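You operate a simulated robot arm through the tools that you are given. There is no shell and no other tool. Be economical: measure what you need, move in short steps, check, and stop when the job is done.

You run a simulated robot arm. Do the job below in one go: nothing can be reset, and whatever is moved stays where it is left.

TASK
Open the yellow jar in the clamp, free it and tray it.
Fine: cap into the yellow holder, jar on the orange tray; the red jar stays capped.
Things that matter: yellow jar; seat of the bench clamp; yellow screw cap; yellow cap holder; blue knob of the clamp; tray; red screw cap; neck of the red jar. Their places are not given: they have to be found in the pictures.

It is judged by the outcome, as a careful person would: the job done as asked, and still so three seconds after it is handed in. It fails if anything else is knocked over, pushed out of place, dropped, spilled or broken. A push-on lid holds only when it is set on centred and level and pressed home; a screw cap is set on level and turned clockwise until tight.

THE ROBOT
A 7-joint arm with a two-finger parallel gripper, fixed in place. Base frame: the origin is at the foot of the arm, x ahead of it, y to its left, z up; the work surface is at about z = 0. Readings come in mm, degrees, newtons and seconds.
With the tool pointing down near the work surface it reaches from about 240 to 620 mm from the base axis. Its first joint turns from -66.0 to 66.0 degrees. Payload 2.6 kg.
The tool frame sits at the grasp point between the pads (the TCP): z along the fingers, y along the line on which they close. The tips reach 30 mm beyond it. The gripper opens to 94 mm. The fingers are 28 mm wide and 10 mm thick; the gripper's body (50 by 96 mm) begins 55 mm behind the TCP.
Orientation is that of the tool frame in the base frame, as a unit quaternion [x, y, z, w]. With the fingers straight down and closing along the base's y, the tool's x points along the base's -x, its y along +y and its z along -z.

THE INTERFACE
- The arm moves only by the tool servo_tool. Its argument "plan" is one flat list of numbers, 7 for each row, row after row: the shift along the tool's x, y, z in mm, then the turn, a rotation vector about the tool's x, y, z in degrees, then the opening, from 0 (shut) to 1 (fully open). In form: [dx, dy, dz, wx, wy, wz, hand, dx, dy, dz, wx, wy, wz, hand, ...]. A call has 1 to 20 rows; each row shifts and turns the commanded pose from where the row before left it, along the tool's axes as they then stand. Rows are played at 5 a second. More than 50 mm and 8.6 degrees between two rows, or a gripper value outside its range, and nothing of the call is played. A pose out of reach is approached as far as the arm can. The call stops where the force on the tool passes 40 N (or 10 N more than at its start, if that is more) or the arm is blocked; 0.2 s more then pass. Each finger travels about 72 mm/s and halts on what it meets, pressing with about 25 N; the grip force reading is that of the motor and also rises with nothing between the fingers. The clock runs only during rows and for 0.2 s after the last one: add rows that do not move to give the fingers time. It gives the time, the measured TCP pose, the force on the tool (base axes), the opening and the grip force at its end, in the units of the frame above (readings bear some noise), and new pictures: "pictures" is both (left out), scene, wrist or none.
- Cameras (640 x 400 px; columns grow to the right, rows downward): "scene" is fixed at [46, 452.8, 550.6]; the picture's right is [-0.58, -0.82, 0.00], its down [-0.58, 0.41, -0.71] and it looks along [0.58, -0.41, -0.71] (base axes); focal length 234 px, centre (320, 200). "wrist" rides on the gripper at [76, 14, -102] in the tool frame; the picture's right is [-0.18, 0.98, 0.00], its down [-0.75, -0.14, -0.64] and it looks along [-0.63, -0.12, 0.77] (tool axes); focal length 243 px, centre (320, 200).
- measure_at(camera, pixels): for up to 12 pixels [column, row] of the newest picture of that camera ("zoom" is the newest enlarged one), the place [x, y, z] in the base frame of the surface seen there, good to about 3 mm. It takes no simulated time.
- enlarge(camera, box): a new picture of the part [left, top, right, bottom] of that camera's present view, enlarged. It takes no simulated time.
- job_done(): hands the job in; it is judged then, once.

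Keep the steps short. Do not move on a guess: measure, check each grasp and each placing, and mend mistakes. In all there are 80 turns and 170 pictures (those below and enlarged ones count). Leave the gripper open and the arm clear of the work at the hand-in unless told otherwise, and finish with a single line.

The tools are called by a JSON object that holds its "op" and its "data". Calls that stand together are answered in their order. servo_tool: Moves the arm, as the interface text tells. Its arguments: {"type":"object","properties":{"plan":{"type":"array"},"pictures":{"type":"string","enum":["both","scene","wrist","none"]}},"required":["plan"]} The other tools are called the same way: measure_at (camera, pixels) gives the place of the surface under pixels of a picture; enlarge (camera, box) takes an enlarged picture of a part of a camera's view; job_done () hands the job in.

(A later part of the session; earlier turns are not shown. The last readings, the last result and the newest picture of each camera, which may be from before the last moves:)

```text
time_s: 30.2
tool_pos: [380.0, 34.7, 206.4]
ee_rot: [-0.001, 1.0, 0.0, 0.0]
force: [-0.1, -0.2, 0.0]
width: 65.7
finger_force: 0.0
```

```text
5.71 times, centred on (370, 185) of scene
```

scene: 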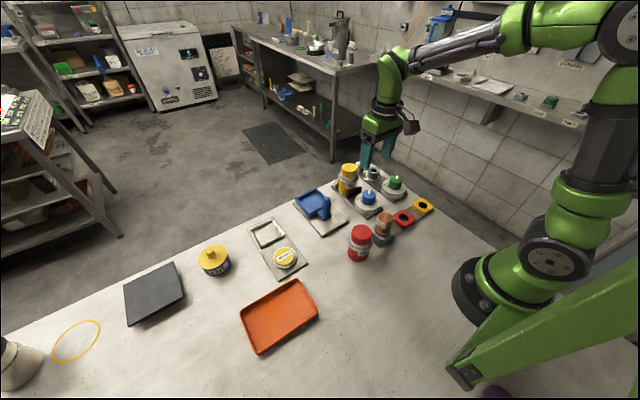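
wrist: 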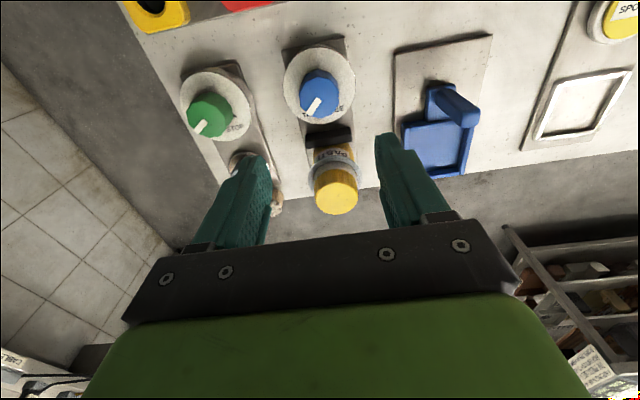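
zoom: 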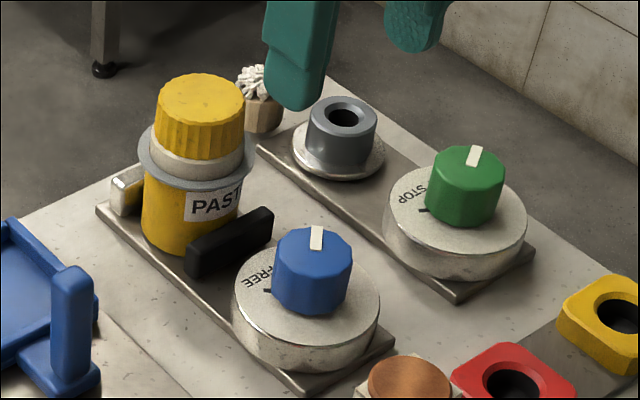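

Pointer at TIGHT, jaw against the jar. Measure the cap's new position.

{"op": "measure_at", "data": {"camera": "wrist", "pixels": [[337, 212], [315, 193], [357, 190], [336, 172], [336, 192], [336, 185], [313, 175], [360, 172]]}}

{"op": "measure_at", "data": {"camera": "scene", "pixels": [[358, 160], [352, 168], [363, 170], [358, 178], [348, 167]]}}

{"op": "measure_at", "data": {"camera": "zoom", "pixels": [[158, 98], [244, 98], [203, 74], [203, 122], [140, 150], [256, 150]]}}

```text
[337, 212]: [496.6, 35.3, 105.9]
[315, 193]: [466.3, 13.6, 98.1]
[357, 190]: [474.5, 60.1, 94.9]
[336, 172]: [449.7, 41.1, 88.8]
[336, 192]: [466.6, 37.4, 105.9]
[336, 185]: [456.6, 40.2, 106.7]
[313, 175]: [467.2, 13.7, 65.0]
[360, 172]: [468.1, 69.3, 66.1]
```

```text
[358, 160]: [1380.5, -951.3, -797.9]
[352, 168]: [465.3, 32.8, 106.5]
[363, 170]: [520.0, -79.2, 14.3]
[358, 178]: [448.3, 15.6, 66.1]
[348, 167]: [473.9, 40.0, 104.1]
```

```text
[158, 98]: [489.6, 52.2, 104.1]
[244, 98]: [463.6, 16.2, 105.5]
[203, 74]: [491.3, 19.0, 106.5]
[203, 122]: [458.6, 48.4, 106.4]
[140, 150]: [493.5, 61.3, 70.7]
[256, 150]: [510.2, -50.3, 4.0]
```

Cap centre ≈ (475.8, 35), z 84–106. Unscrew = counter-clockwise (−wz). Move above, pre-turn +80°, stay at z≈160.

{"op": "servo_tool", "data": {"plan": [-32, 0.1, 0, 0, 0, 0, 0.75, -32, 0.1, 0, 0, 0, 0, 0.75, -31.8, 0.1, 0, 0, 0, 0, 0.75, 0, 0, 10, 0, 0, 8, 0.75, 0, 0, 10, 0, 0, 8, 0.75, 0, 0, 10, 0, 0, 8, 0.75, 0, 0, 10, 0, 0, 8, 0.75, 0, 0, 6, 0, 0, 8, 0.75, 0, 0, 0, 0, 0, 8, 0.75, 0, 0, 0, 0, 0, 8, 0.75, 0, 0, 0, 0, 0, 8, 0.75, 0, 0, 0, 0, 0, 8, 0.75, 0, 0, 0, 0, 0, 8, 0.75, 0, 0, 0, 0, 0, 0, 0.75]}}

```text
time_s: 33.2
tool_pos: [476.8, 35.3, 158.7]
ee_rot: [0.643, 0.766, 0.0, 0.0]
force: [0.8, 0.0, 0.0]
width: 70.5
finger_force: 0.1
```

scene: 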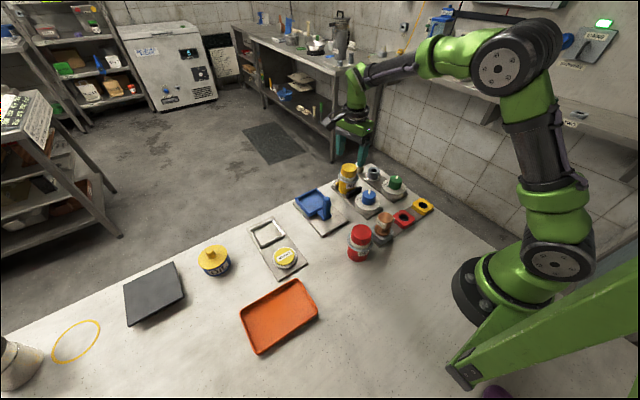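
wrist: 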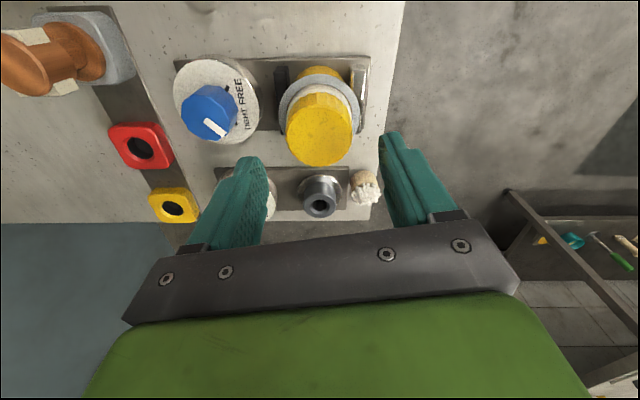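

Verify cap centre from this view, then descend.

{"op": "measure_at", "data": {"camera": "wrist", "pixels": [[320, 135], [287, 132], [353, 126], [318, 162], [318, 108]]}}

{"op": "servo_tool", "data": {"plan": [0, 0, 20, 0, 0, 0, 0.75, 0, 0, 12, 0, 0, 0, 0.75, 0, 0, 9, 0, 0, 0, 0.75, 0, 0, 0, 0, 0, 0, 0.75], "pictures": "scene"}}

{"op": "enlarge", "data": {"camera": "scene", "box": [310, 110, 390, 210]}}

```text
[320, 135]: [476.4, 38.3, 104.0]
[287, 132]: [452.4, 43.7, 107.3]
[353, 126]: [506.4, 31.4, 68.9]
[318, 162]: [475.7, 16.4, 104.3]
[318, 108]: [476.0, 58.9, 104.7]
```

```text
time_s: 34.2
tool_pos: [475.2, 34.2, 119.8]
ee_rot: [0.643, 0.766, 0.0, 0.0]
force: [-0.4, -0.6, 0.1]
width: 70.3
finger_force: 0.0
```

scene: 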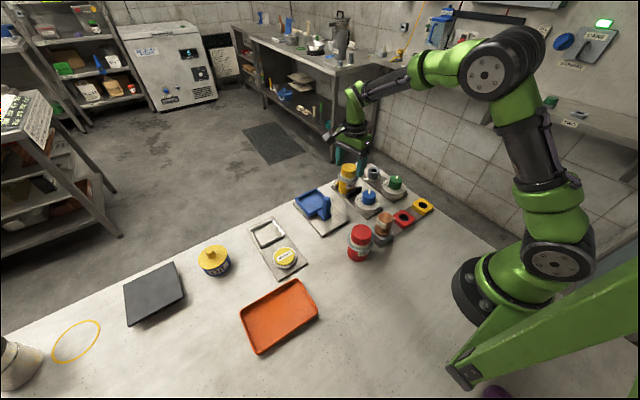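

```text
4.00 times, centred on (350, 160) of scene
```

zoom: 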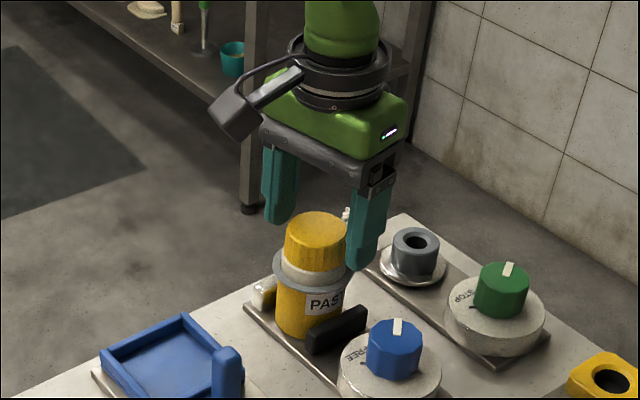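

Tool is centred over the cap. Nudge +1.5 mm in y, go to z≈117 (tips just above neck ring) and close.

{"op": "servo_tool", "data": {"plan": [1.5, 0, 2, 0, 0, 0, 0.7, 0, 0, 0, 0, 0, 0, 0.4, 0, 0, 0, 0, 0, 0, 0, 0, 0, 0, 0, 0, 0, 0, 0, 0, 0, 0, 0, 0, 0]}}

{"op": "enlarge", "data": {"camera": "scene", "box": [320, 130, 380, 200]}}

```text
time_s: 35.4
tool_pos: [474.8, 37.3, 117.0]
ee_rot: [0.643, 0.766, 0.001, 0.001]
force: [6.0, 0.3, 0.5]
width: 47.3
finger_force: 25.2
```

scene: 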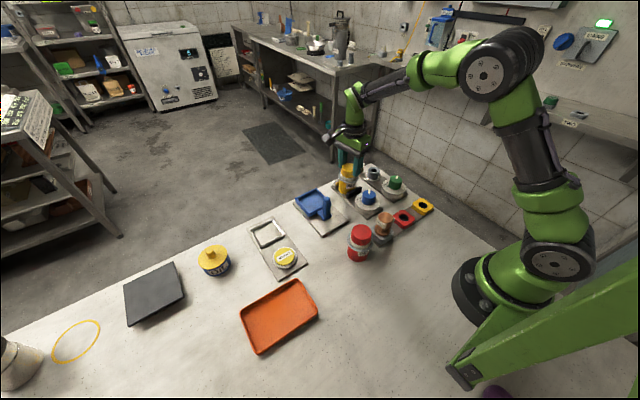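
wrist: 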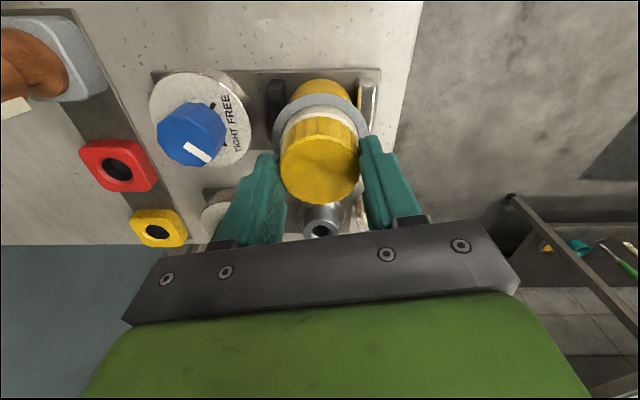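

```text
5.71 times, centred on (350, 165) of scene
```

zoom: 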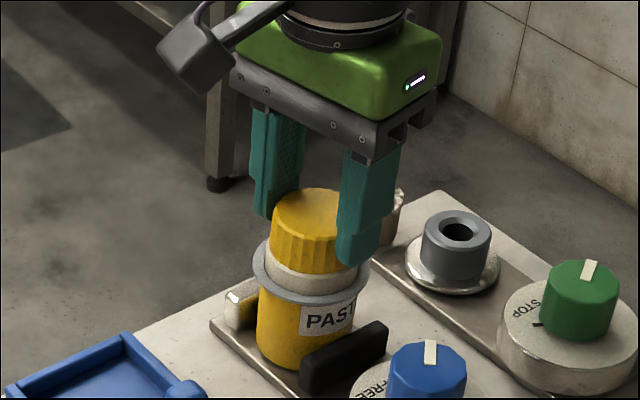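

Holding the cap (47 mm, less than the 50 mm neck). Turn counter-clockwise 40° and watch forces.

{"op": "servo_tool", "data": {"plan": [0, 0, 0, 0, 0, -8, 0, 0, 0, 0, 0, 0, -8, 0, 0, 0, 0, 0, 0, -8, 0, 0, 0, 0, 0, 0, -8, 0, 0, 0, 0, 0, 0, -8, 0, 0, 0, 0, 0, 0, 0, 0]}}

{"op": "enlarge", "data": {"camera": "scene", "box": [320, 130, 380, 200]}}

```text
time_s: 36.8
tool_pos: [475.8, 36.9, 116.6]
ee_rot: [0.342, 0.94, 0.0, 0.0]
force: [1.9, 1.7, 5.2]
width: 47.3
finger_force: 25.2
```

scene: 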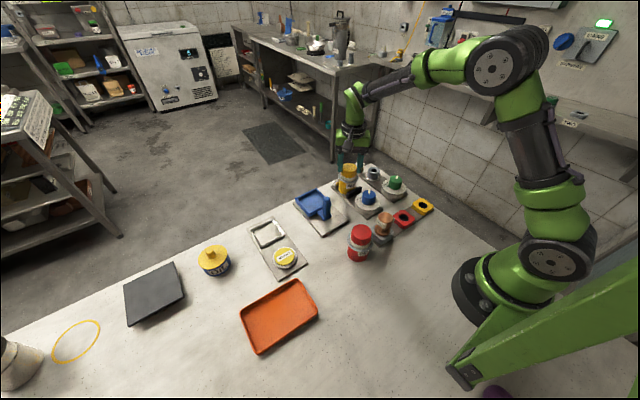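
wrist: 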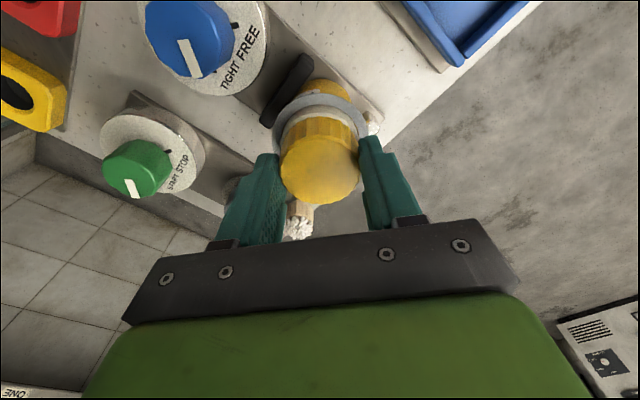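

```text
5.71 times, centred on (350, 165) of scene
```

zoom: 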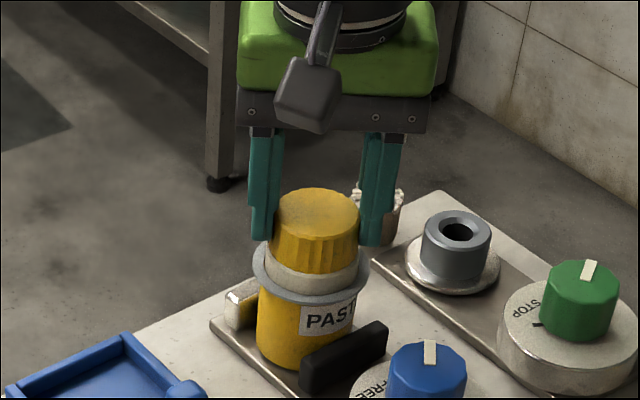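

The jar stays put; the cap pushes up gently (5 N): it is unscrewing. Continue 120° with a slight lift.

{"op": "servo_tool", "data": {"plan": [0, 0, -0.1, 0, 0, -8, 0, 0, 0, -0.1, 0, 0, -8, 0, 0, 0, -0.1, 0, 0, -8, 0, 0, 0, -0.1, 0, 0, -8, 0, 0, 0, -0.1, 0, 0, -8, 0, 0, 0, -0.1, 0, 0, -8, 0, 0, 0, -0.1, 0, 0, -8, 0, 0, 0, -0.1, 0, 0, -8, 0, 0, 0, -0.1, 0, 0, -8, 0, 0, 0, -0.1, 0, 0, -8, 0, 0, 0, -0.1, 0, 0, -8, 0, 0, 0, -0.1, 0, 0, -8, 0, 0, 0, -0.1, 0, 0, -8, 0, 0, 0, -0.1, 0, 0, -8, 0, 0, 0, -0.1, 0, 0, -8, 0, 0, 0, 0, 0, 0, 0, 0]}}

{"op": "enlarge", "data": {"camera": "scene", "box": [320, 130, 380, 200]}}

```text
time_s: 40.2
tool_pos: [476.1, 36.9, 117.3]
ee_rot: [-0.643, 0.766, 0.0, 0.001]
force: [0.2, -0.5, 1.3]
width: 47.2
finger_force: 24.6
```

scene: 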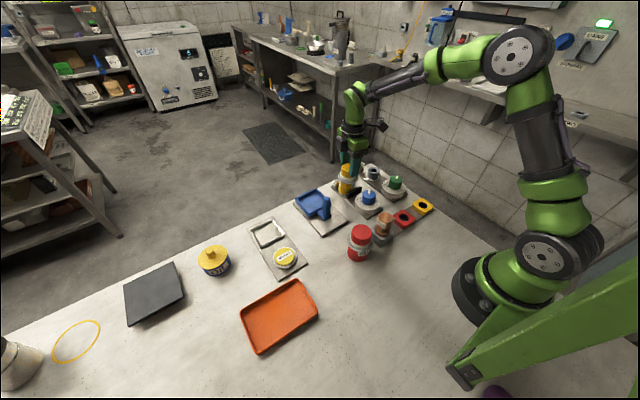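
wrist: 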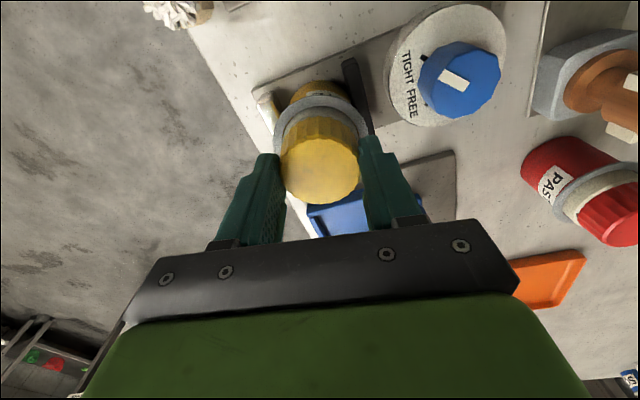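

```text
5.71 times, centred on (350, 165) of scene
```

zoom: 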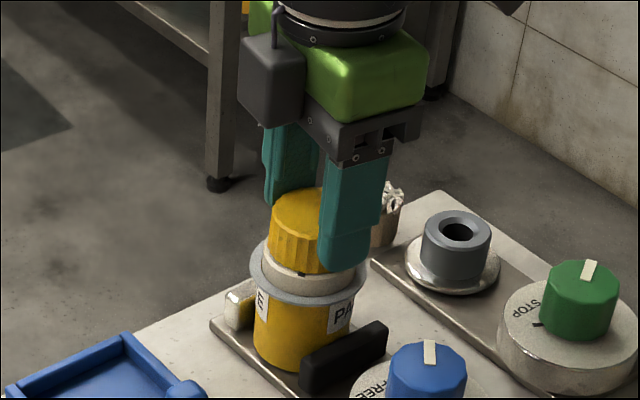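

The jar label moved right: the jar itself turned somewhat in the clamp. I look closer at the clamp knob/tick and the cap gap.

{"op": "enlarge", "data": {"camera": "wrist", "box": [240, 0, 520, 180]}}

{"op": "enlarge", "data": {"camera": "scene", "box": [330, 155, 378, 200]}}

```text
2.22 times, centred on (380, 90) of wrist
```

zoom: 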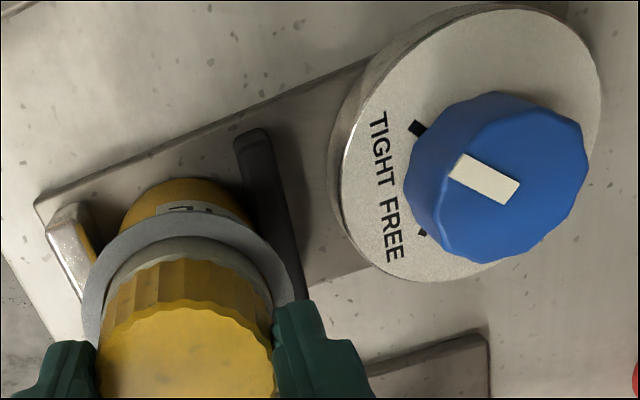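

```text
8.89 times, centred on (354, 178) of scene
```

zoom: 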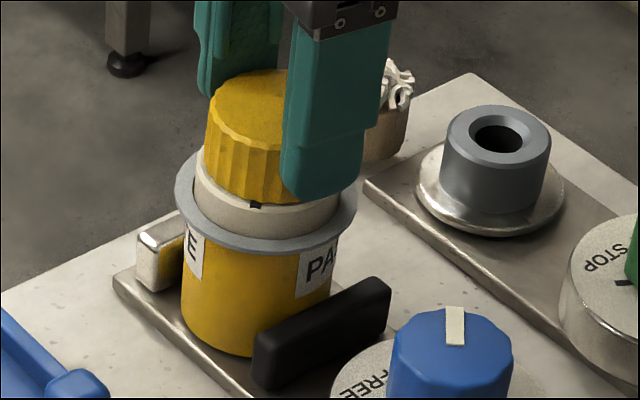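

Knob reads TIGHT. Test whether the cap is free: lift 1 mm and read the force.

{"op": "servo_tool", "data": {"plan": [0, 0, -0.5, 0, 0, 0, 0, 0, 0, -0.5, 0, 0, 0, 0, 0, 0, 0, 0, 0, 0, 0], "pictures": "none"}}

```text
time_s: 41.0
tool_pos: [477.3, 36.5, 119.7]
ee_rot: [-0.642, 0.766, 0.0, 0.0]
force: [-0.2, -0.3, -0.5]
width: 47.4
finger_force: 24.6
```

Almost no pull (−0.5 N). Lift 2 mm more.

{"op": "servo_tool", "data": {"plan": [0, 0, -1, 0, 0, 0, 0, 0, 0, -1, 0, 0, 0, 0, 0, 0, 0, 0, 0, 0, 0], "pictures": "scene"}}

{"op": "enlarge", "data": {"camera": "scene", "box": [330, 155, 378, 200]}}

```text
time_s: 41.8
tool_pos: [476.5, 35.2, 122.1]
ee_rot: [-0.643, 0.766, 0.0, 0.0]
force: [-1.4, 0.2, 0.0]
width: 47.1
finger_force: 25.1
```

scene: 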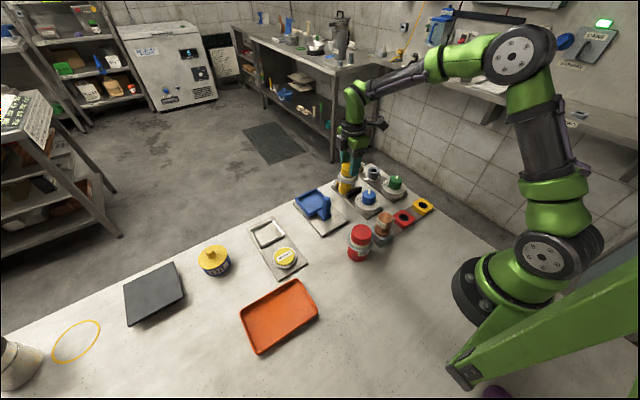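

```text
8.89 times, centred on (354, 178) of scene
```

zoom: 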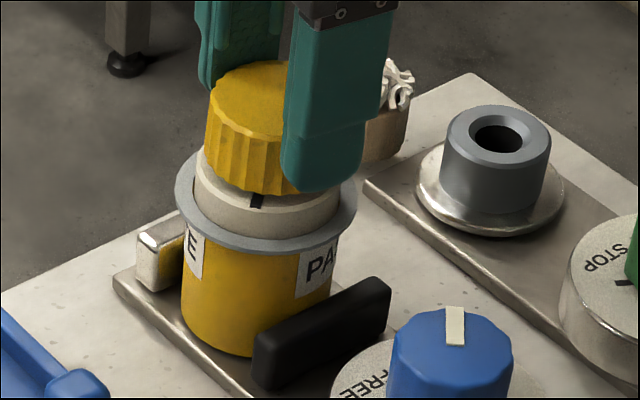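

The cap rises while the jar stays: it is off. Lift it clear.

{"op": "servo_tool", "data": {"plan": [0, 0, -5, 0, 0, 0, 0, 0, 0, -10, 0, 0, 0, 0, 0, 0, -20, 0, 0, 0, 0, 0, 0, -25, 0, 0, 0, 0, 0, 0, -25, 0, 0, 0, 0, 0, 0, 0, 0, 0, 0, 0]}}

{"op": "enlarge", "data": {"camera": "scene", "box": [325, 120, 395, 210]}}

{"op": "measure_at", "data": {"camera": "zoom", "pixels": [[265, 265], [290, 290], [265, 318], [250, 295], [240, 275]]}}

```text
time_s: 43.2
tool_pos: [475.6, 36.7, 208.4]
ee_rot: [-0.642, 0.766, 0.0, 0.001]
force: [-0.4, -0.3, 0.8]
width: 47.3
finger_force: 25.1
```

scene: 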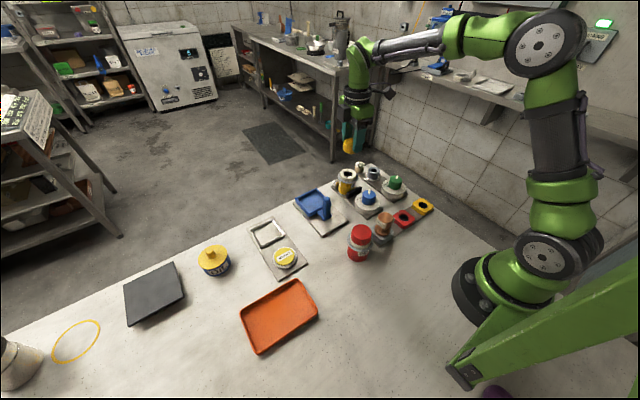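
wrist: 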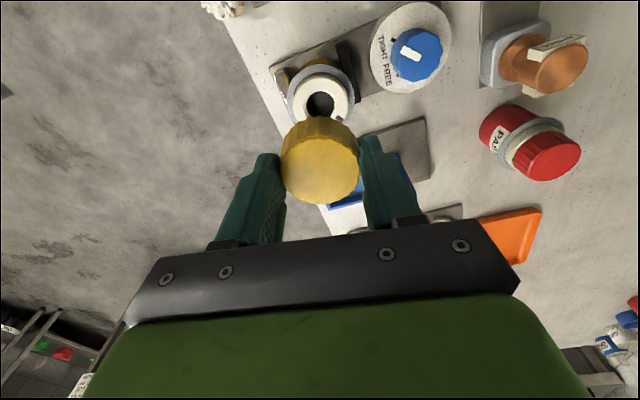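

```text
4.44 times, centred on (360, 165) of scene
```

zoom: 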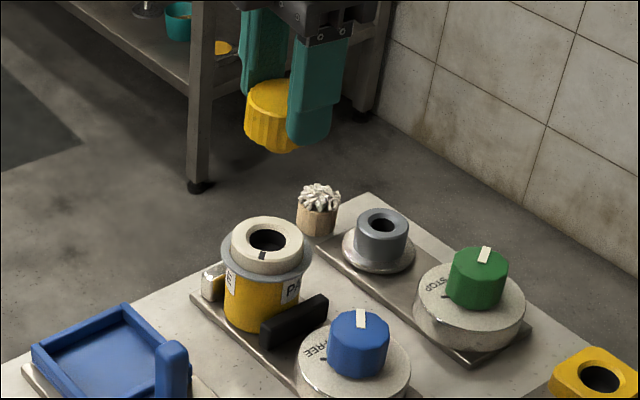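

```text
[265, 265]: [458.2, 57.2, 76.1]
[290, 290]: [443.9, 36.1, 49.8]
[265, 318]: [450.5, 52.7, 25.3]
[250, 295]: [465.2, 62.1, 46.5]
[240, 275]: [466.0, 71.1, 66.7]
```

Cap off, jar neck open. Turn hand back to yaw 0, then move over to a viewing spot before the yellow holder.

{"op": "servo_tool", "data": {"plan": [0, 0, 0, 0, 0, 8, 0, 0, 0, 0, 0, 0, 8, 0, 0, 0, 0, 0, 0, 8, 0, 0, 0, 0, 0, 0, 8, 0, 0, 0, 0, 0, 0, 8, 0, 0, 0, 0, 0, 0, 8, 0, 0, 0, 0, 0, 0, 8, 0, 0, 0, 0, 0, 0, 8, 0, 0, 0, 0, 0, 0, 8, 0, 0, 0, 0, 0, 0, 8, 0, 25.2, -17.6, 0, 0, 0, 0, 0, 25.2, -17.6, 0, 0, 0, 0, 0, 25.2, -17.6, 0, 0, 0, 0, 0, 25.2, -17.6, 0, 0, 0, 0, 0, 25.2, -17.6, 0, 0, 0, 0, 0, 25.2, -17.6, 0, 0, 0, 0, 0, 25.2, -17.6, 0, 0, 0, 0, 0, 25.2, -17.6, 0, 0, 0, 0, 0, 0, 0, 0, 0, 0, 0, 0]}}

{"op": "enlarge", "data": {"camera": "scene", "box": [390, 140, 460, 230]}}

```text
time_s: 47.2
tool_pos: [273.0, -102.8, 207.0]
ee_rot: [0.001, 1.0, 0.0, 0.0]
force: [-0.3, 0.4, -0.2]
width: 47.1
finger_force: 25.5
```

scene: 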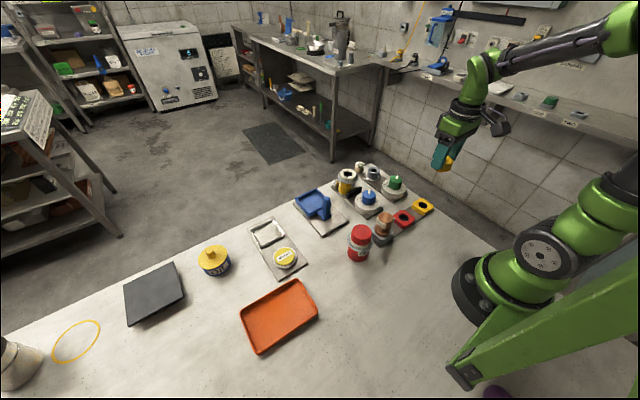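
wrist: 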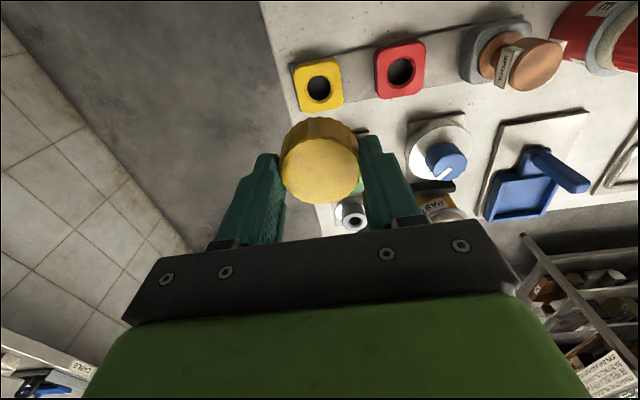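

```text
4.44 times, centred on (425, 185) of scene
```

zoom: 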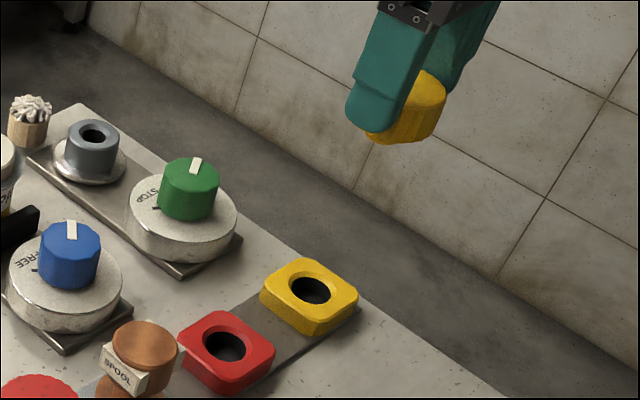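

Holder visible at wrist (318,85). Enlarge and measure the hole rim and block corners.

{"op": "enlarge", "data": {"camera": "wrist", "box": [280, 50, 360, 115]}}

```text
6.15 times, centred on (320, 82) of wrist
```

zoom: 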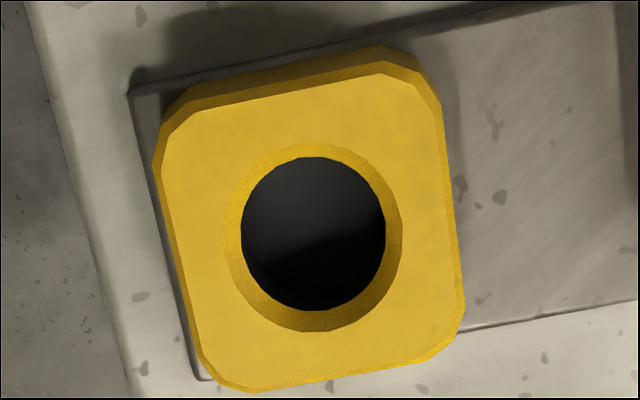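

{"op": "measure_at", "data": {"camera": "zoom", "pixels": [[222, 240], [406, 235], [310, 138], [318, 334], [165, 170], [455, 280], [380, 80], [230, 380], [315, 240], [180, 270], [445, 160], [330, 370]]}}

{"op": "measure_at", "data": {"camera": "wrist", "pixels": [[320, 200], [320, 140], [285, 168], [355, 165], [320, 170]]}}

```text
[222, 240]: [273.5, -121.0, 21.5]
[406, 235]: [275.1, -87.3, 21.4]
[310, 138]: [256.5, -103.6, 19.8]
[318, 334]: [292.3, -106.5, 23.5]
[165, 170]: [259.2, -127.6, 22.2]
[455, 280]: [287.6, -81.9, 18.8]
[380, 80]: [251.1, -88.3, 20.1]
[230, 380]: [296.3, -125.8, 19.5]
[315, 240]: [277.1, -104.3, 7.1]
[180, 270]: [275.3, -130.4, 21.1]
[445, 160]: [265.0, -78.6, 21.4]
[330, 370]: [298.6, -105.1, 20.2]
```

```text
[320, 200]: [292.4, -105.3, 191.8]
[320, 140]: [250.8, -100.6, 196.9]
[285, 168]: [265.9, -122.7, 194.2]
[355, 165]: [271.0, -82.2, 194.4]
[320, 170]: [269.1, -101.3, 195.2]
```

Hole centre (274.4, −104.6), Ø~34; cap centre ≈ (272.5,−102.7). Correct by (+1.8, −1.9), descend to z 80, then slow.

{"op": "servo_tool", "data": {"plan": [-1.8, -1.9, 25, 0, 0, 0, 0, 0, 0, 30, 0, 0, 0, 0, 0, 0, 30, 0, 0, 0, 0, 0, 0, 30, 0, 0, 0, 0, 0, 0, 12, 0, 0, 0, 0, 0, 0, 0, 0, 0, 0, 0]}}

{"op": "enlarge", "data": {"camera": "scene", "box": [390, 160, 450, 230]}}

{"op": "enlarge", "data": {"camera": "wrist", "box": [260, 60, 380, 220]}}

```text
time_s: 48.6
tool_pos: [276.1, -106.6, 78.9]
ee_rot: [0.001, 1.0, 0.0, 0.0]
force: [0.2, 0.4, -0.2]
width: 47.0
finger_force: 25.4
```

scene: 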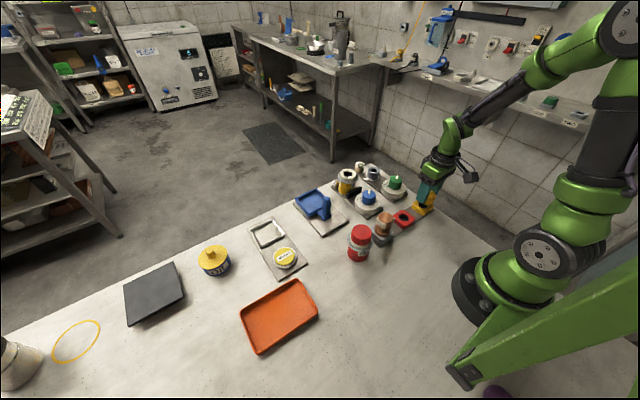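
wrist: 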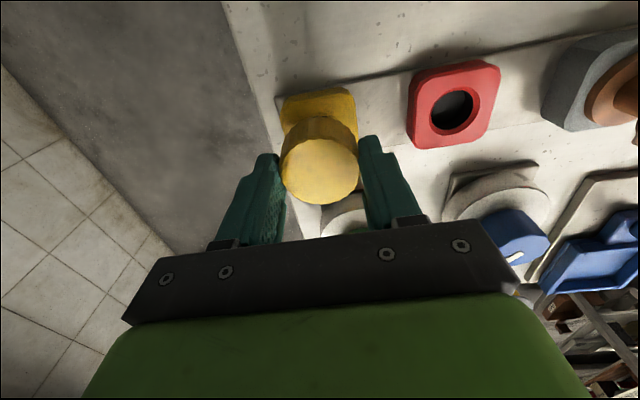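

```text
5.71 times, centred on (420, 195) of scene
```

zoom: 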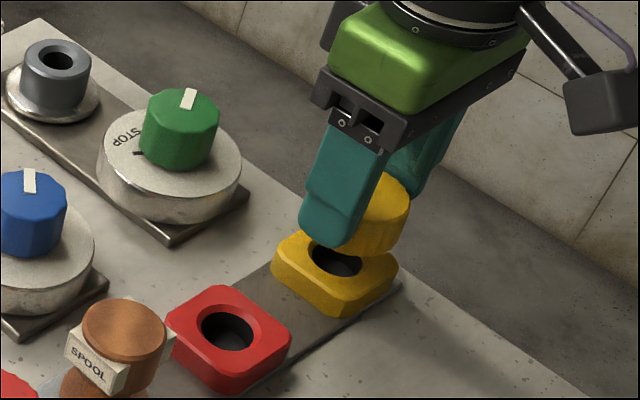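

```text
2.50 times, centred on (320, 140) of wrist
```

zoom: 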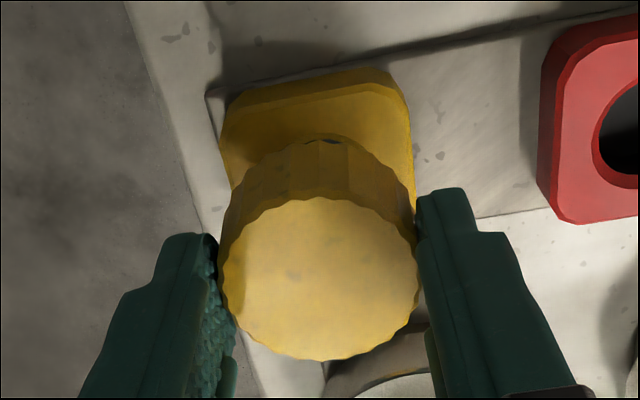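

Measure the cap centre at this height against the hole centre.

{"op": "measure_at", "data": {"camera": "zoom", "pixels": [[320, 355], [318, 205], [226, 280], [412, 275], [320, 280], [318, 320], [260, 280], [380, 280]]}}

{"op": "servo_tool", "data": {"plan": [0, 0, 0, 0, 0, 0, 0], "pictures": "none"}}

```text
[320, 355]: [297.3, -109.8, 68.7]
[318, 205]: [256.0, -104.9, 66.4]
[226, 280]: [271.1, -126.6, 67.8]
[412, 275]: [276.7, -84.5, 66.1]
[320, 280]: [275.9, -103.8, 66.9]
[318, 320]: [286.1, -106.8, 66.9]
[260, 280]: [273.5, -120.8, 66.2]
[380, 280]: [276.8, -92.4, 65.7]
```

```text
time_s: 49.0
tool_pos: [276.0, -105.7, 79.0]
ee_rot: [0.0, 1.0, 0.0, 0.0]
force: [-0.6, -0.1, 0.5]
width: 47.2
finger_force: 25.3
```

Cap is at (276.3,−105.5); shift (−1.7,+0.8) and descend toward contact.

{"op": "servo_tool", "data": {"plan": [1.7, 0.8, 6, 0, 0, 0, 0, 0, 0, 6, 0, 0, 0, 0, 0, 0, 4, 0, 0, 0, 0, 0, 0, 2, 0, 0, 0, 0, 0, 0, 2, 0, 0, 0, 0, 0, 0, 0, 0, 0, 0, 0], "pictures": "none"}}

{"op": "servo_tool", "data": {"plan": [0, 0, 1, 0, 0, 0, 0, 0, 0, 1, 0, 0, 0, 0, 0, 0, 0, 0, 0, 0, 0], "pictures": "scene"}}

{"op": "enlarge", "data": {"camera": "scene", "box": [390, 160, 450, 230]}}

```text
time_s: 50.4
tool_pos: [273.4, -104.6, 58.8]
ee_rot: [0.0, 1.0, 0.0, 0.0]
force: [0.0, 0.1, 0.0]
width: 47.2
finger_force: 24.9
```

```text
time_s: 51.2
tool_pos: [274.6, -106.4, 58.3]
ee_rot: [0.0, 1.0, 0.001, 0.0]
force: [-0.4, 1.3, 1.8]
width: 47.0
finger_force: 24.8
```

scene: 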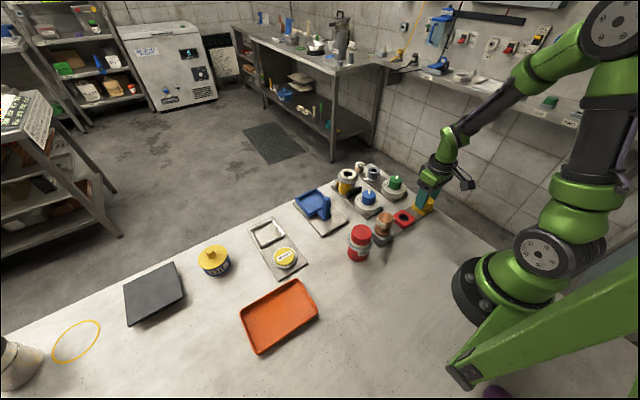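

```text
5.71 times, centred on (420, 195) of scene
```

zoom: 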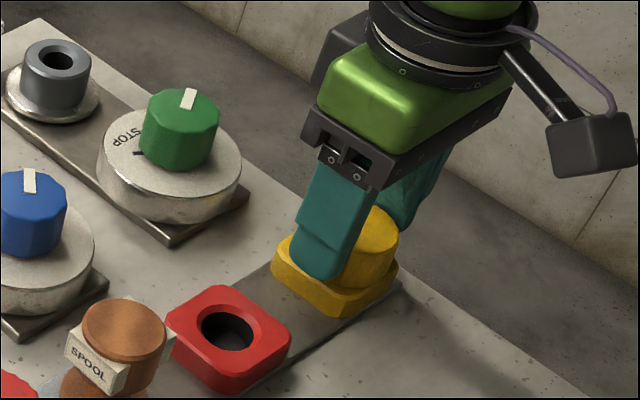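

Contact begins. Press down 1 mm at a time.

{"op": "servo_tool", "data": {"plan": [0, 0, 1, 0, 0, 0, 0, 0, 0, 0, 0, 0, 0, 0], "pictures": "none"}}

{"op": "servo_tool", "data": {"plan": [0, 0, 1, 0, 0, 0, 0, 0, 0, 0, 0, 0, 0, 0], "pictures": "none"}}

```text
time_s: 51.8
tool_pos: [274.2, -105.6, 55.7]
ee_rot: [0.0, 1.0, 0.0, 0.001]
force: [-3.3, 2.0, 20.9]
width: 47.1
finger_force: 24.6
```

```text
time_s: 52.4
tool_pos: [274.4, -106.0, 56.2]
ee_rot: [0.001, 1.0, -0.001, 0.001]
force: [-1.8, -1.1, 21.5]
width: 47.1
finger_force: 25.1
```

Seated at ≈55–56 as predicted, 21 N. Relieve, open, and rise to look.

{"op": "servo_tool", "data": {"plan": [0, 0, -1, 0, 0, 0, 0, 0, 0, 0, 0, 0, 0, 0.6, 0, 0, 0, 0, 0, 0, 0.7, 0, 0, -5, 0, 0, 0, 0.7, 0, 0, -20, 0, 0, 0, 0.7, 0, 0, -40, 0, 0, 0, 0.7, 0, 0, -40, 0, 0, 0, 0.7, 0, 0, 0, 0, 0, 0, 0.7]}}

{"op": "enlarge", "data": {"camera": "scene", "box": [390, 160, 450, 230]}}

{"op": "enlarge", "data": {"camera": "wrist", "box": [260, 50, 380, 160]}}

```text
time_s: 54.2
tool_pos: [272.9, -105.3, 164.0]
ee_rot: [-0.001, 1.0, 0.001, 0.0]
force: [0.8, 0.2, -0.4]
width: 65.8
finger_force: 0.1
```

scene: 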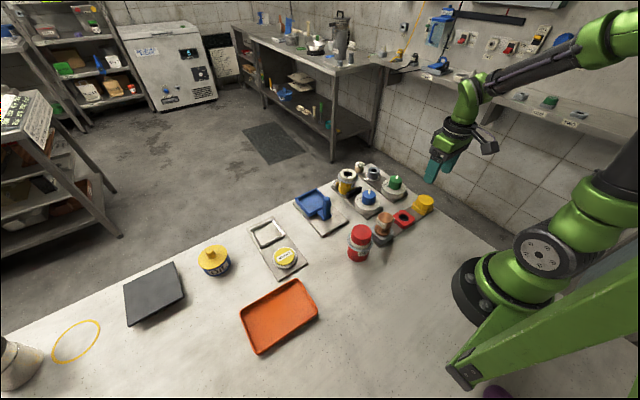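
wrist: 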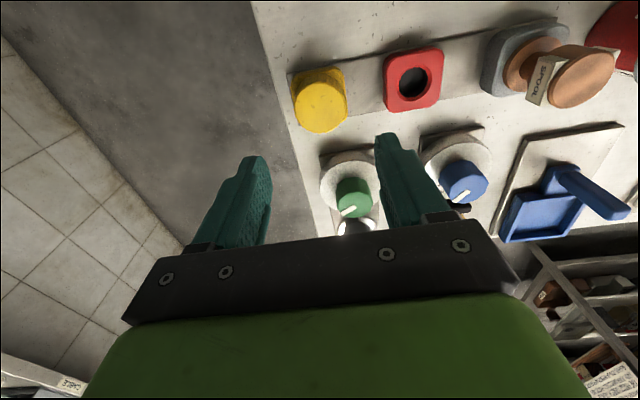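

```text
5.71 times, centred on (420, 195) of scene
```

zoom: 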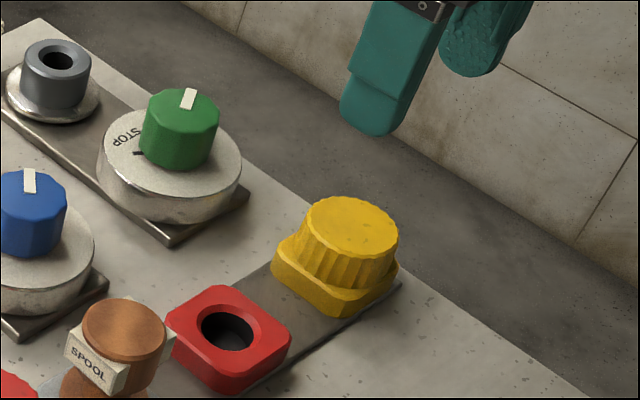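

```text
3.64 times, centred on (320, 105) of wrist
```

zoom: 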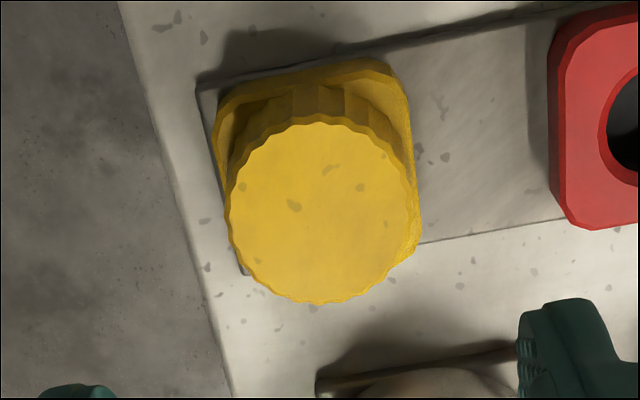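

Check the cap for level and centring: measure heights around its top.

{"op": "measure_at", "data": {"camera": "zoom", "pixels": [[318, 140], [318, 290], [240, 215], [395, 210], [320, 210], [265, 155], [375, 260], [380, 155], [265, 270], [412, 230]]}}

{"op": "enlarge", "data": {"camera": "scene", "box": [408, 188, 440, 220]}}

```text
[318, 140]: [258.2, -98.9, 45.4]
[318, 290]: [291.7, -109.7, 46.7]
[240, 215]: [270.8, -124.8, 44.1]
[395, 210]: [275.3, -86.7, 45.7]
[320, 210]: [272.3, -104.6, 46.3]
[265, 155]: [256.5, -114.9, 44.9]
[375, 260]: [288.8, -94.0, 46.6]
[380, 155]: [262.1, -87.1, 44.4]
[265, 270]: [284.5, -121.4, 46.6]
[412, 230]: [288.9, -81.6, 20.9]
```

```text
12.50 times, centred on (424, 204) of scene
```

zoom: 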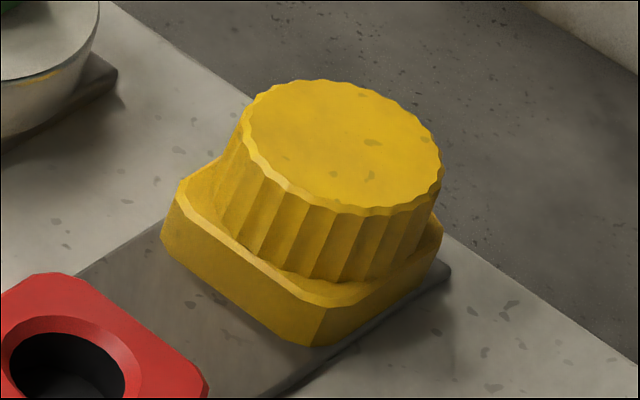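

Cap is level (±1.5 mm) and centred. Now back to the blue knob: raise, move to (380, 35.3), pre-turn +56°.

{"op": "servo_tool", "data": {"plan": [0, 0, -30, 0, 0, 0, 0.7, -21.4, 28.1, 0, 0, 0, 0, 0.7, -21.4, 28.1, 0, 0, 0, 0, 0.7, -21.4, 28.1, 0, 0, 0, 0, 0.7, -21.4, 28.1, 0, 0, 0, 0, 0.7, -21.4, 28.1, 0, 0, 0, 0, 0.7, 0, 0, 10, 0, 0, 8, 0.7, 0, 0, 10, 0, 0, 8, 0.7, 0, 0, 10, 0, 0, 8, 0.7, 0, 0, 10, 0, 0, 8, 0.7, 0, 0, 10, 0, 0, 8, 0.7, 0, 0, 10, 0, 0, 8, 0.7, 0, 0, 10, 0, 0, 8, 0.7, 0, 0, 10, 0, 0, 0, 0.7, 0, 0, 0, 0, 0, 0, 0.7]}}

{"op": "measure_at", "data": {"camera": "wrist", "pixels": [[320, 148]]}}

```text
time_s: 57.4
tool_pos: [380.6, 36.4, 111.2]
ee_rot: [0.469, 0.883, 0.0, 0.001]
force: [-0.2, 0.3, 0.1]
width: 65.9
finger_force: 0.0
```

scene: 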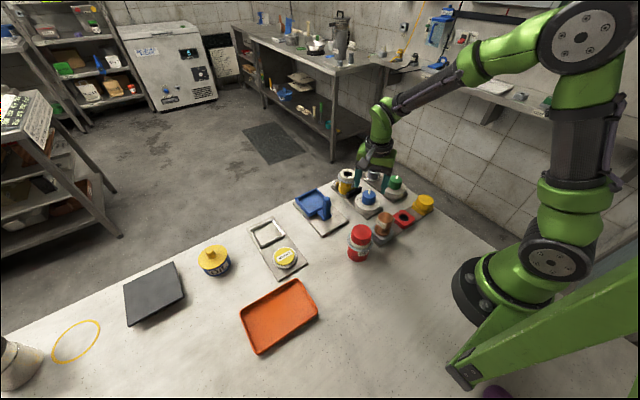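
wrist: 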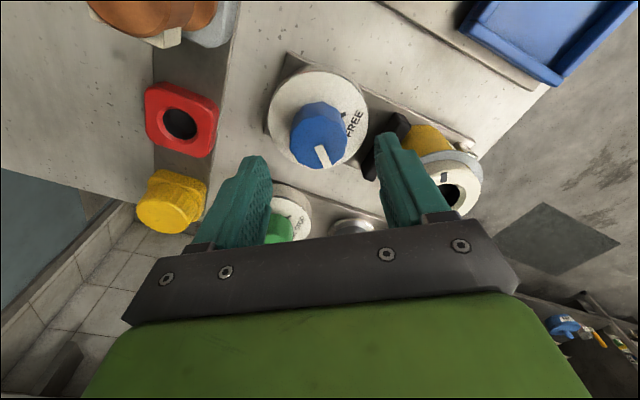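

```text
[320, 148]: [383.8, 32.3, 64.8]
```

Aligned. Descend to z≈70 and grip the knob.

{"op": "servo_tool", "data": {"plan": [0, 0, 15, 0, 0, 0, 0.7, 0, 0, 15, 0, 0, 0, 0.7, 0, 0, 10.5, 0, 0, 0, 0.7, 0, 0, 0, 0, 0, 0, 0.7, 0, 0, 0, 0, 0, 0, 0.5, 0, 0, 0, 0, 0, 0, 0, 0, 0, 0, 0, 0, 0, 0, 0, 0, 0, 0, 0, 0, 0]}}

```text
time_s: 59.2
tool_pos: [379.6, 34.1, 69.7]
ee_rot: [0.47, 0.883, -0.001, -0.002]
force: [-15.4, -8.8, 3.9]
width: 39.7
finger_force: 44.8
```

scene: 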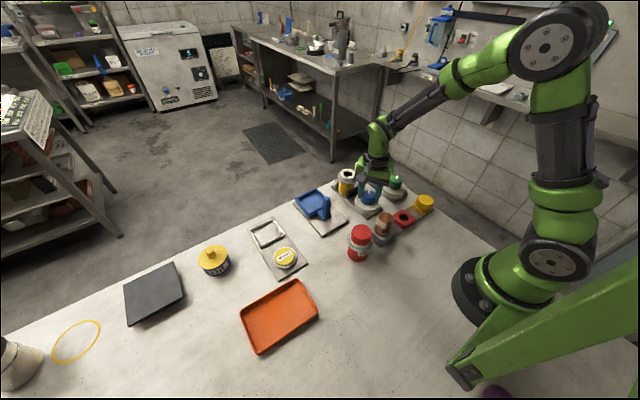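
wrist: 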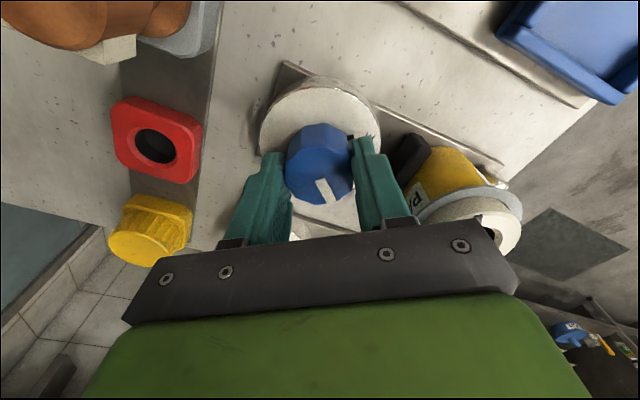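

Centre the hand by −1.2 mm and turn counter-clockwise 60°.

{"op": "servo_tool", "data": {"plan": [0, -1.2, 0, 0, 0, 0, 0, 0, 0, 0, 0, 0, -6, 0, 0, 0, 0, 0, 0, -6, 0, 0, 0, 0, 0, 0, -6, 0, 0, 0, 0, 0, 0, -6, 0, 0, 0, 0, 0, 0, -6, 0, 0, 0, 0, 0, 0, -6, 0, 0, 0, 0, 0, 0, -6, 0, 0, 0, 0, 0, 0, -6, 0, 0, 0, 0, 0, 0, -6, 0, 0, 0, 0, 0, 0, -6, 0, 0, 0, 0, 0, 0, 0, 0]}}

```text
time_s: 61.8
tool_pos: [381.2, 35.4, 70.2]
ee_rot: [-0.037, 0.999, 0.0, -0.001]
force: [7.0, 4.0, -32.7]
width: 39.7
finger_force: 45.3
```

scene: 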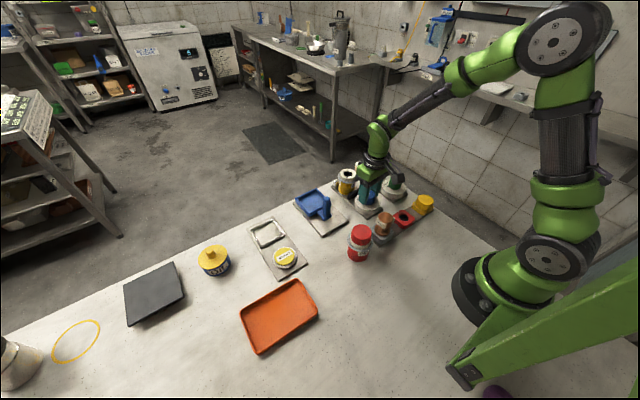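
wrist: 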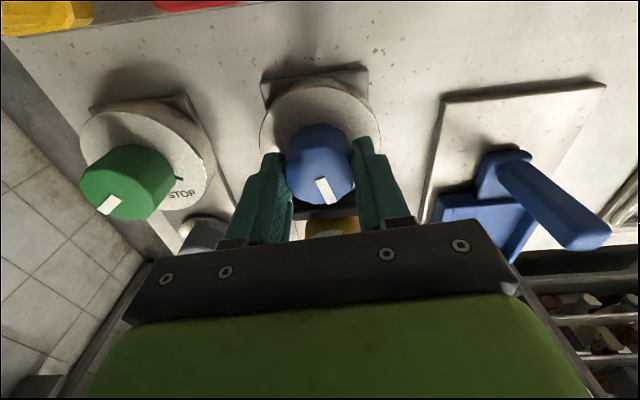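

Knob follows, but there is a −33 N vertical force built up. Lower by ~1.5 mm to relieve it.

{"op": "servo_tool", "data": {"plan": [0, 0, 0.7, 0, 0, 0, 0, 0, 0, 0.7, 0, 0, 0, 0, 0, 0, 0, 0, 0, 0, 0], "pictures": "none"}}

```text
time_s: 62.6
tool_pos: [380.0, 35.1, 71.3]
ee_rot: [-0.035, 0.999, 0.0, -0.001]
force: [-6.7, 5.7, 4.8]
width: 39.5
finger_force: 45.6
```

Relieved. Continue 42° counter-clockwise to FREE.

{"op": "servo_tool", "data": {"plan": [0, 0, 0, 0, 0, -6, 0, 0, 0, 0, 0, 0, -6, 0, 0, 0, 0, 0, 0, -6, 0, 0, 0, 0, 0, 0, -6, 0, 0, 0, 0, 0, 0, -6, 0, 0, 0, 0, 0, 0, -6, 0, 0, 0, 0, 0, 0, -6, 0, 0, 0, 0, 0, 0, 0, 0]}}

{"op": "enlarge", "data": {"camera": "scene", "box": [330, 150, 410, 220]}}

```text
time_s: 64.4
tool_pos: [381.2, 37.6, 69.4]
ee_rot: [-0.393, 0.919, 0.0, 0.0]
force: [-0.6, 20.5, -1.4]
width: 39.4
finger_force: 44.9
```

scene: 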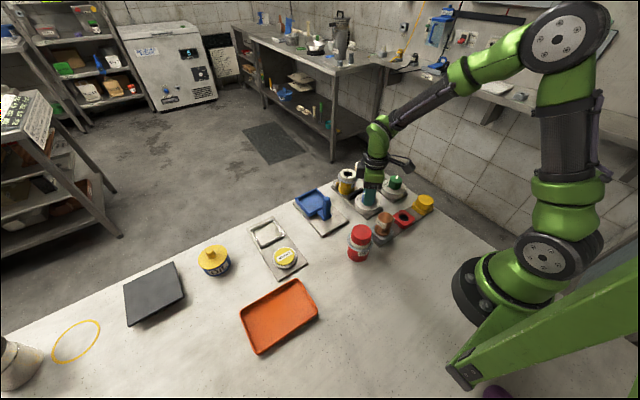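
wrist: 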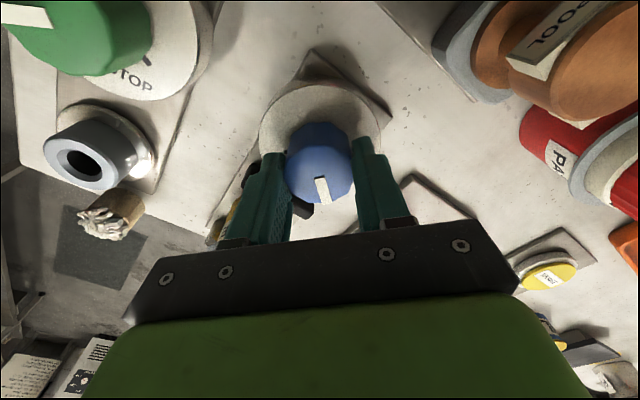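

```text
5.71 times, centred on (370, 185) of scene
```

zoom: 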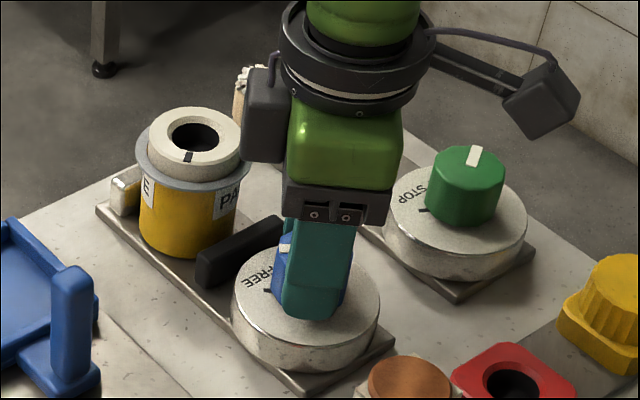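

The jaw has moved away from the jar. Release, rise, unturn, and look.

{"op": "servo_tool", "data": {"plan": [0, 0, 0, 0, 0, 0, 0.6, 0, 0, 0, 0, 0, 0, 0.7, 0, 0, -15, 0, 0, 0, 0.7, 0, 0, -30, 0, 0, 0, 0.7, 0, 0, -30, 0, 0, 8, 0.7, 0, 0, -30, 0, 0, 8, 0.7, 0, 0, -30, 0, 0, 8, 0.7, 0, 0, 0, 0, 0, 8, 0.7, 0, 0, 0, 0, 0, 8, 0.7, 0, 0, 0, 0, 0, 6, 0.7, 0, 0, 0, 0, 0, 0, 0.7]}}

{"op": "enlarge", "data": {"camera": "wrist", "box": [265, 30, 385, 220]}}

{"op": "enlarge", "data": {"camera": "scene", "box": [330, 155, 390, 215]}}

```text
time_s: 66.8
tool_pos: [380.7, 35.3, 202.7]
ee_rot: [0.002, 1.0, 0.0, 0.001]
force: [-0.6, -0.9, 0.6]
width: 65.4
finger_force: 0.0
```

scene: 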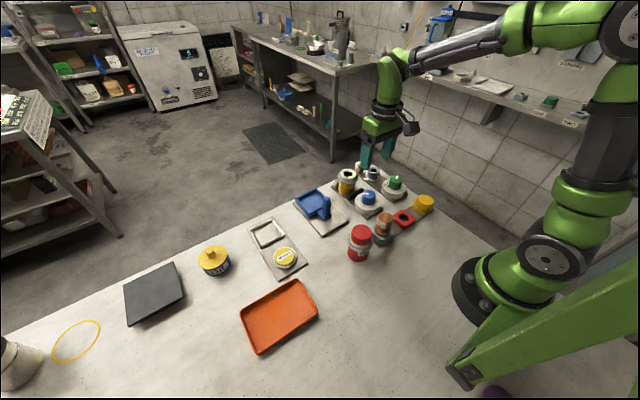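
wrist: 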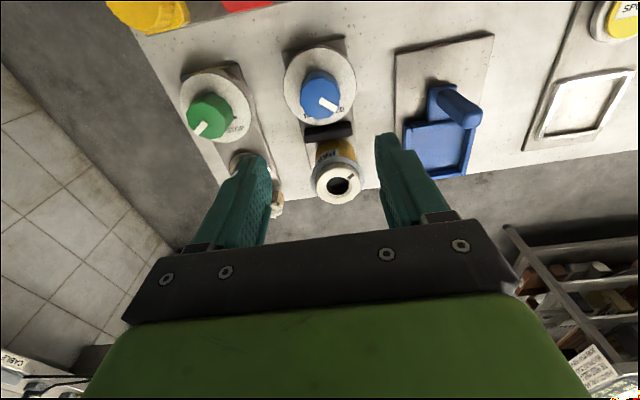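

```text
2.11 times, centred on (325, 125) of wrist
```

zoom: 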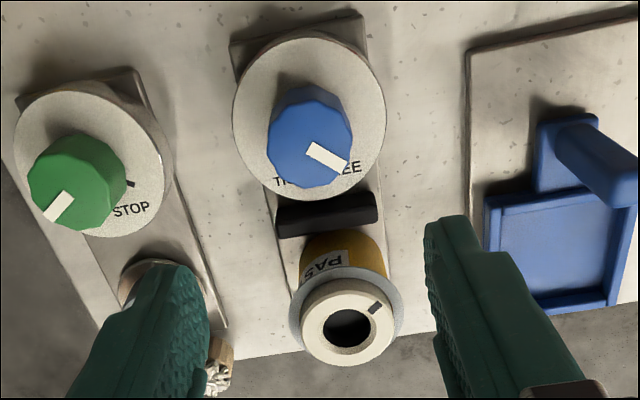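

```text
6.67 times, centred on (360, 185) of scene
```

zoom: 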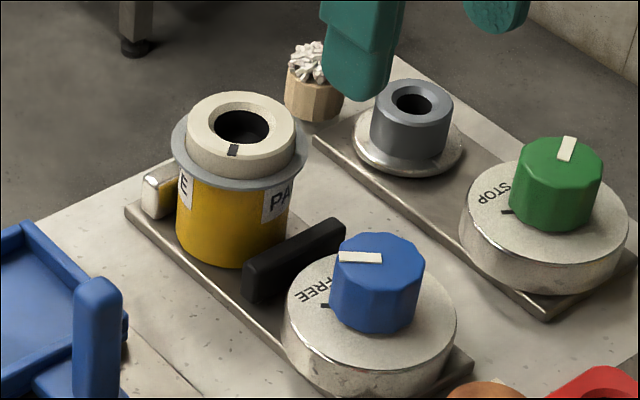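

Knob at FREE, jaw opened. Measure the jar's neck.

{"op": "measure_at", "data": {"camera": "zoom", "pixels": [[190, 125], [294, 125], [240, 93], [240, 160], [240, 182], [236, 172], [174, 160], [235, 190]]}}

{"op": "measure_at", "data": {"camera": "wrist", "pixels": [[337, 201], [317, 184], [359, 180], [337, 167], [313, 172], [361, 170]]}}

```text
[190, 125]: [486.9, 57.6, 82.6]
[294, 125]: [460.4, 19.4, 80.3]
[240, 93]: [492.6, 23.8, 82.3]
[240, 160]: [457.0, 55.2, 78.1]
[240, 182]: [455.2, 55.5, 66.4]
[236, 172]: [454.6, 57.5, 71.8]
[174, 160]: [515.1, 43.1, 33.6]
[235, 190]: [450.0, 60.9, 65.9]
```

```text
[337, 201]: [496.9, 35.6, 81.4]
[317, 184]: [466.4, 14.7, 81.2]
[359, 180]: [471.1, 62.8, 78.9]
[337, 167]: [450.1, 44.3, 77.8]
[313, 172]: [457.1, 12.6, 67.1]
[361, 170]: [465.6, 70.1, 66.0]
```

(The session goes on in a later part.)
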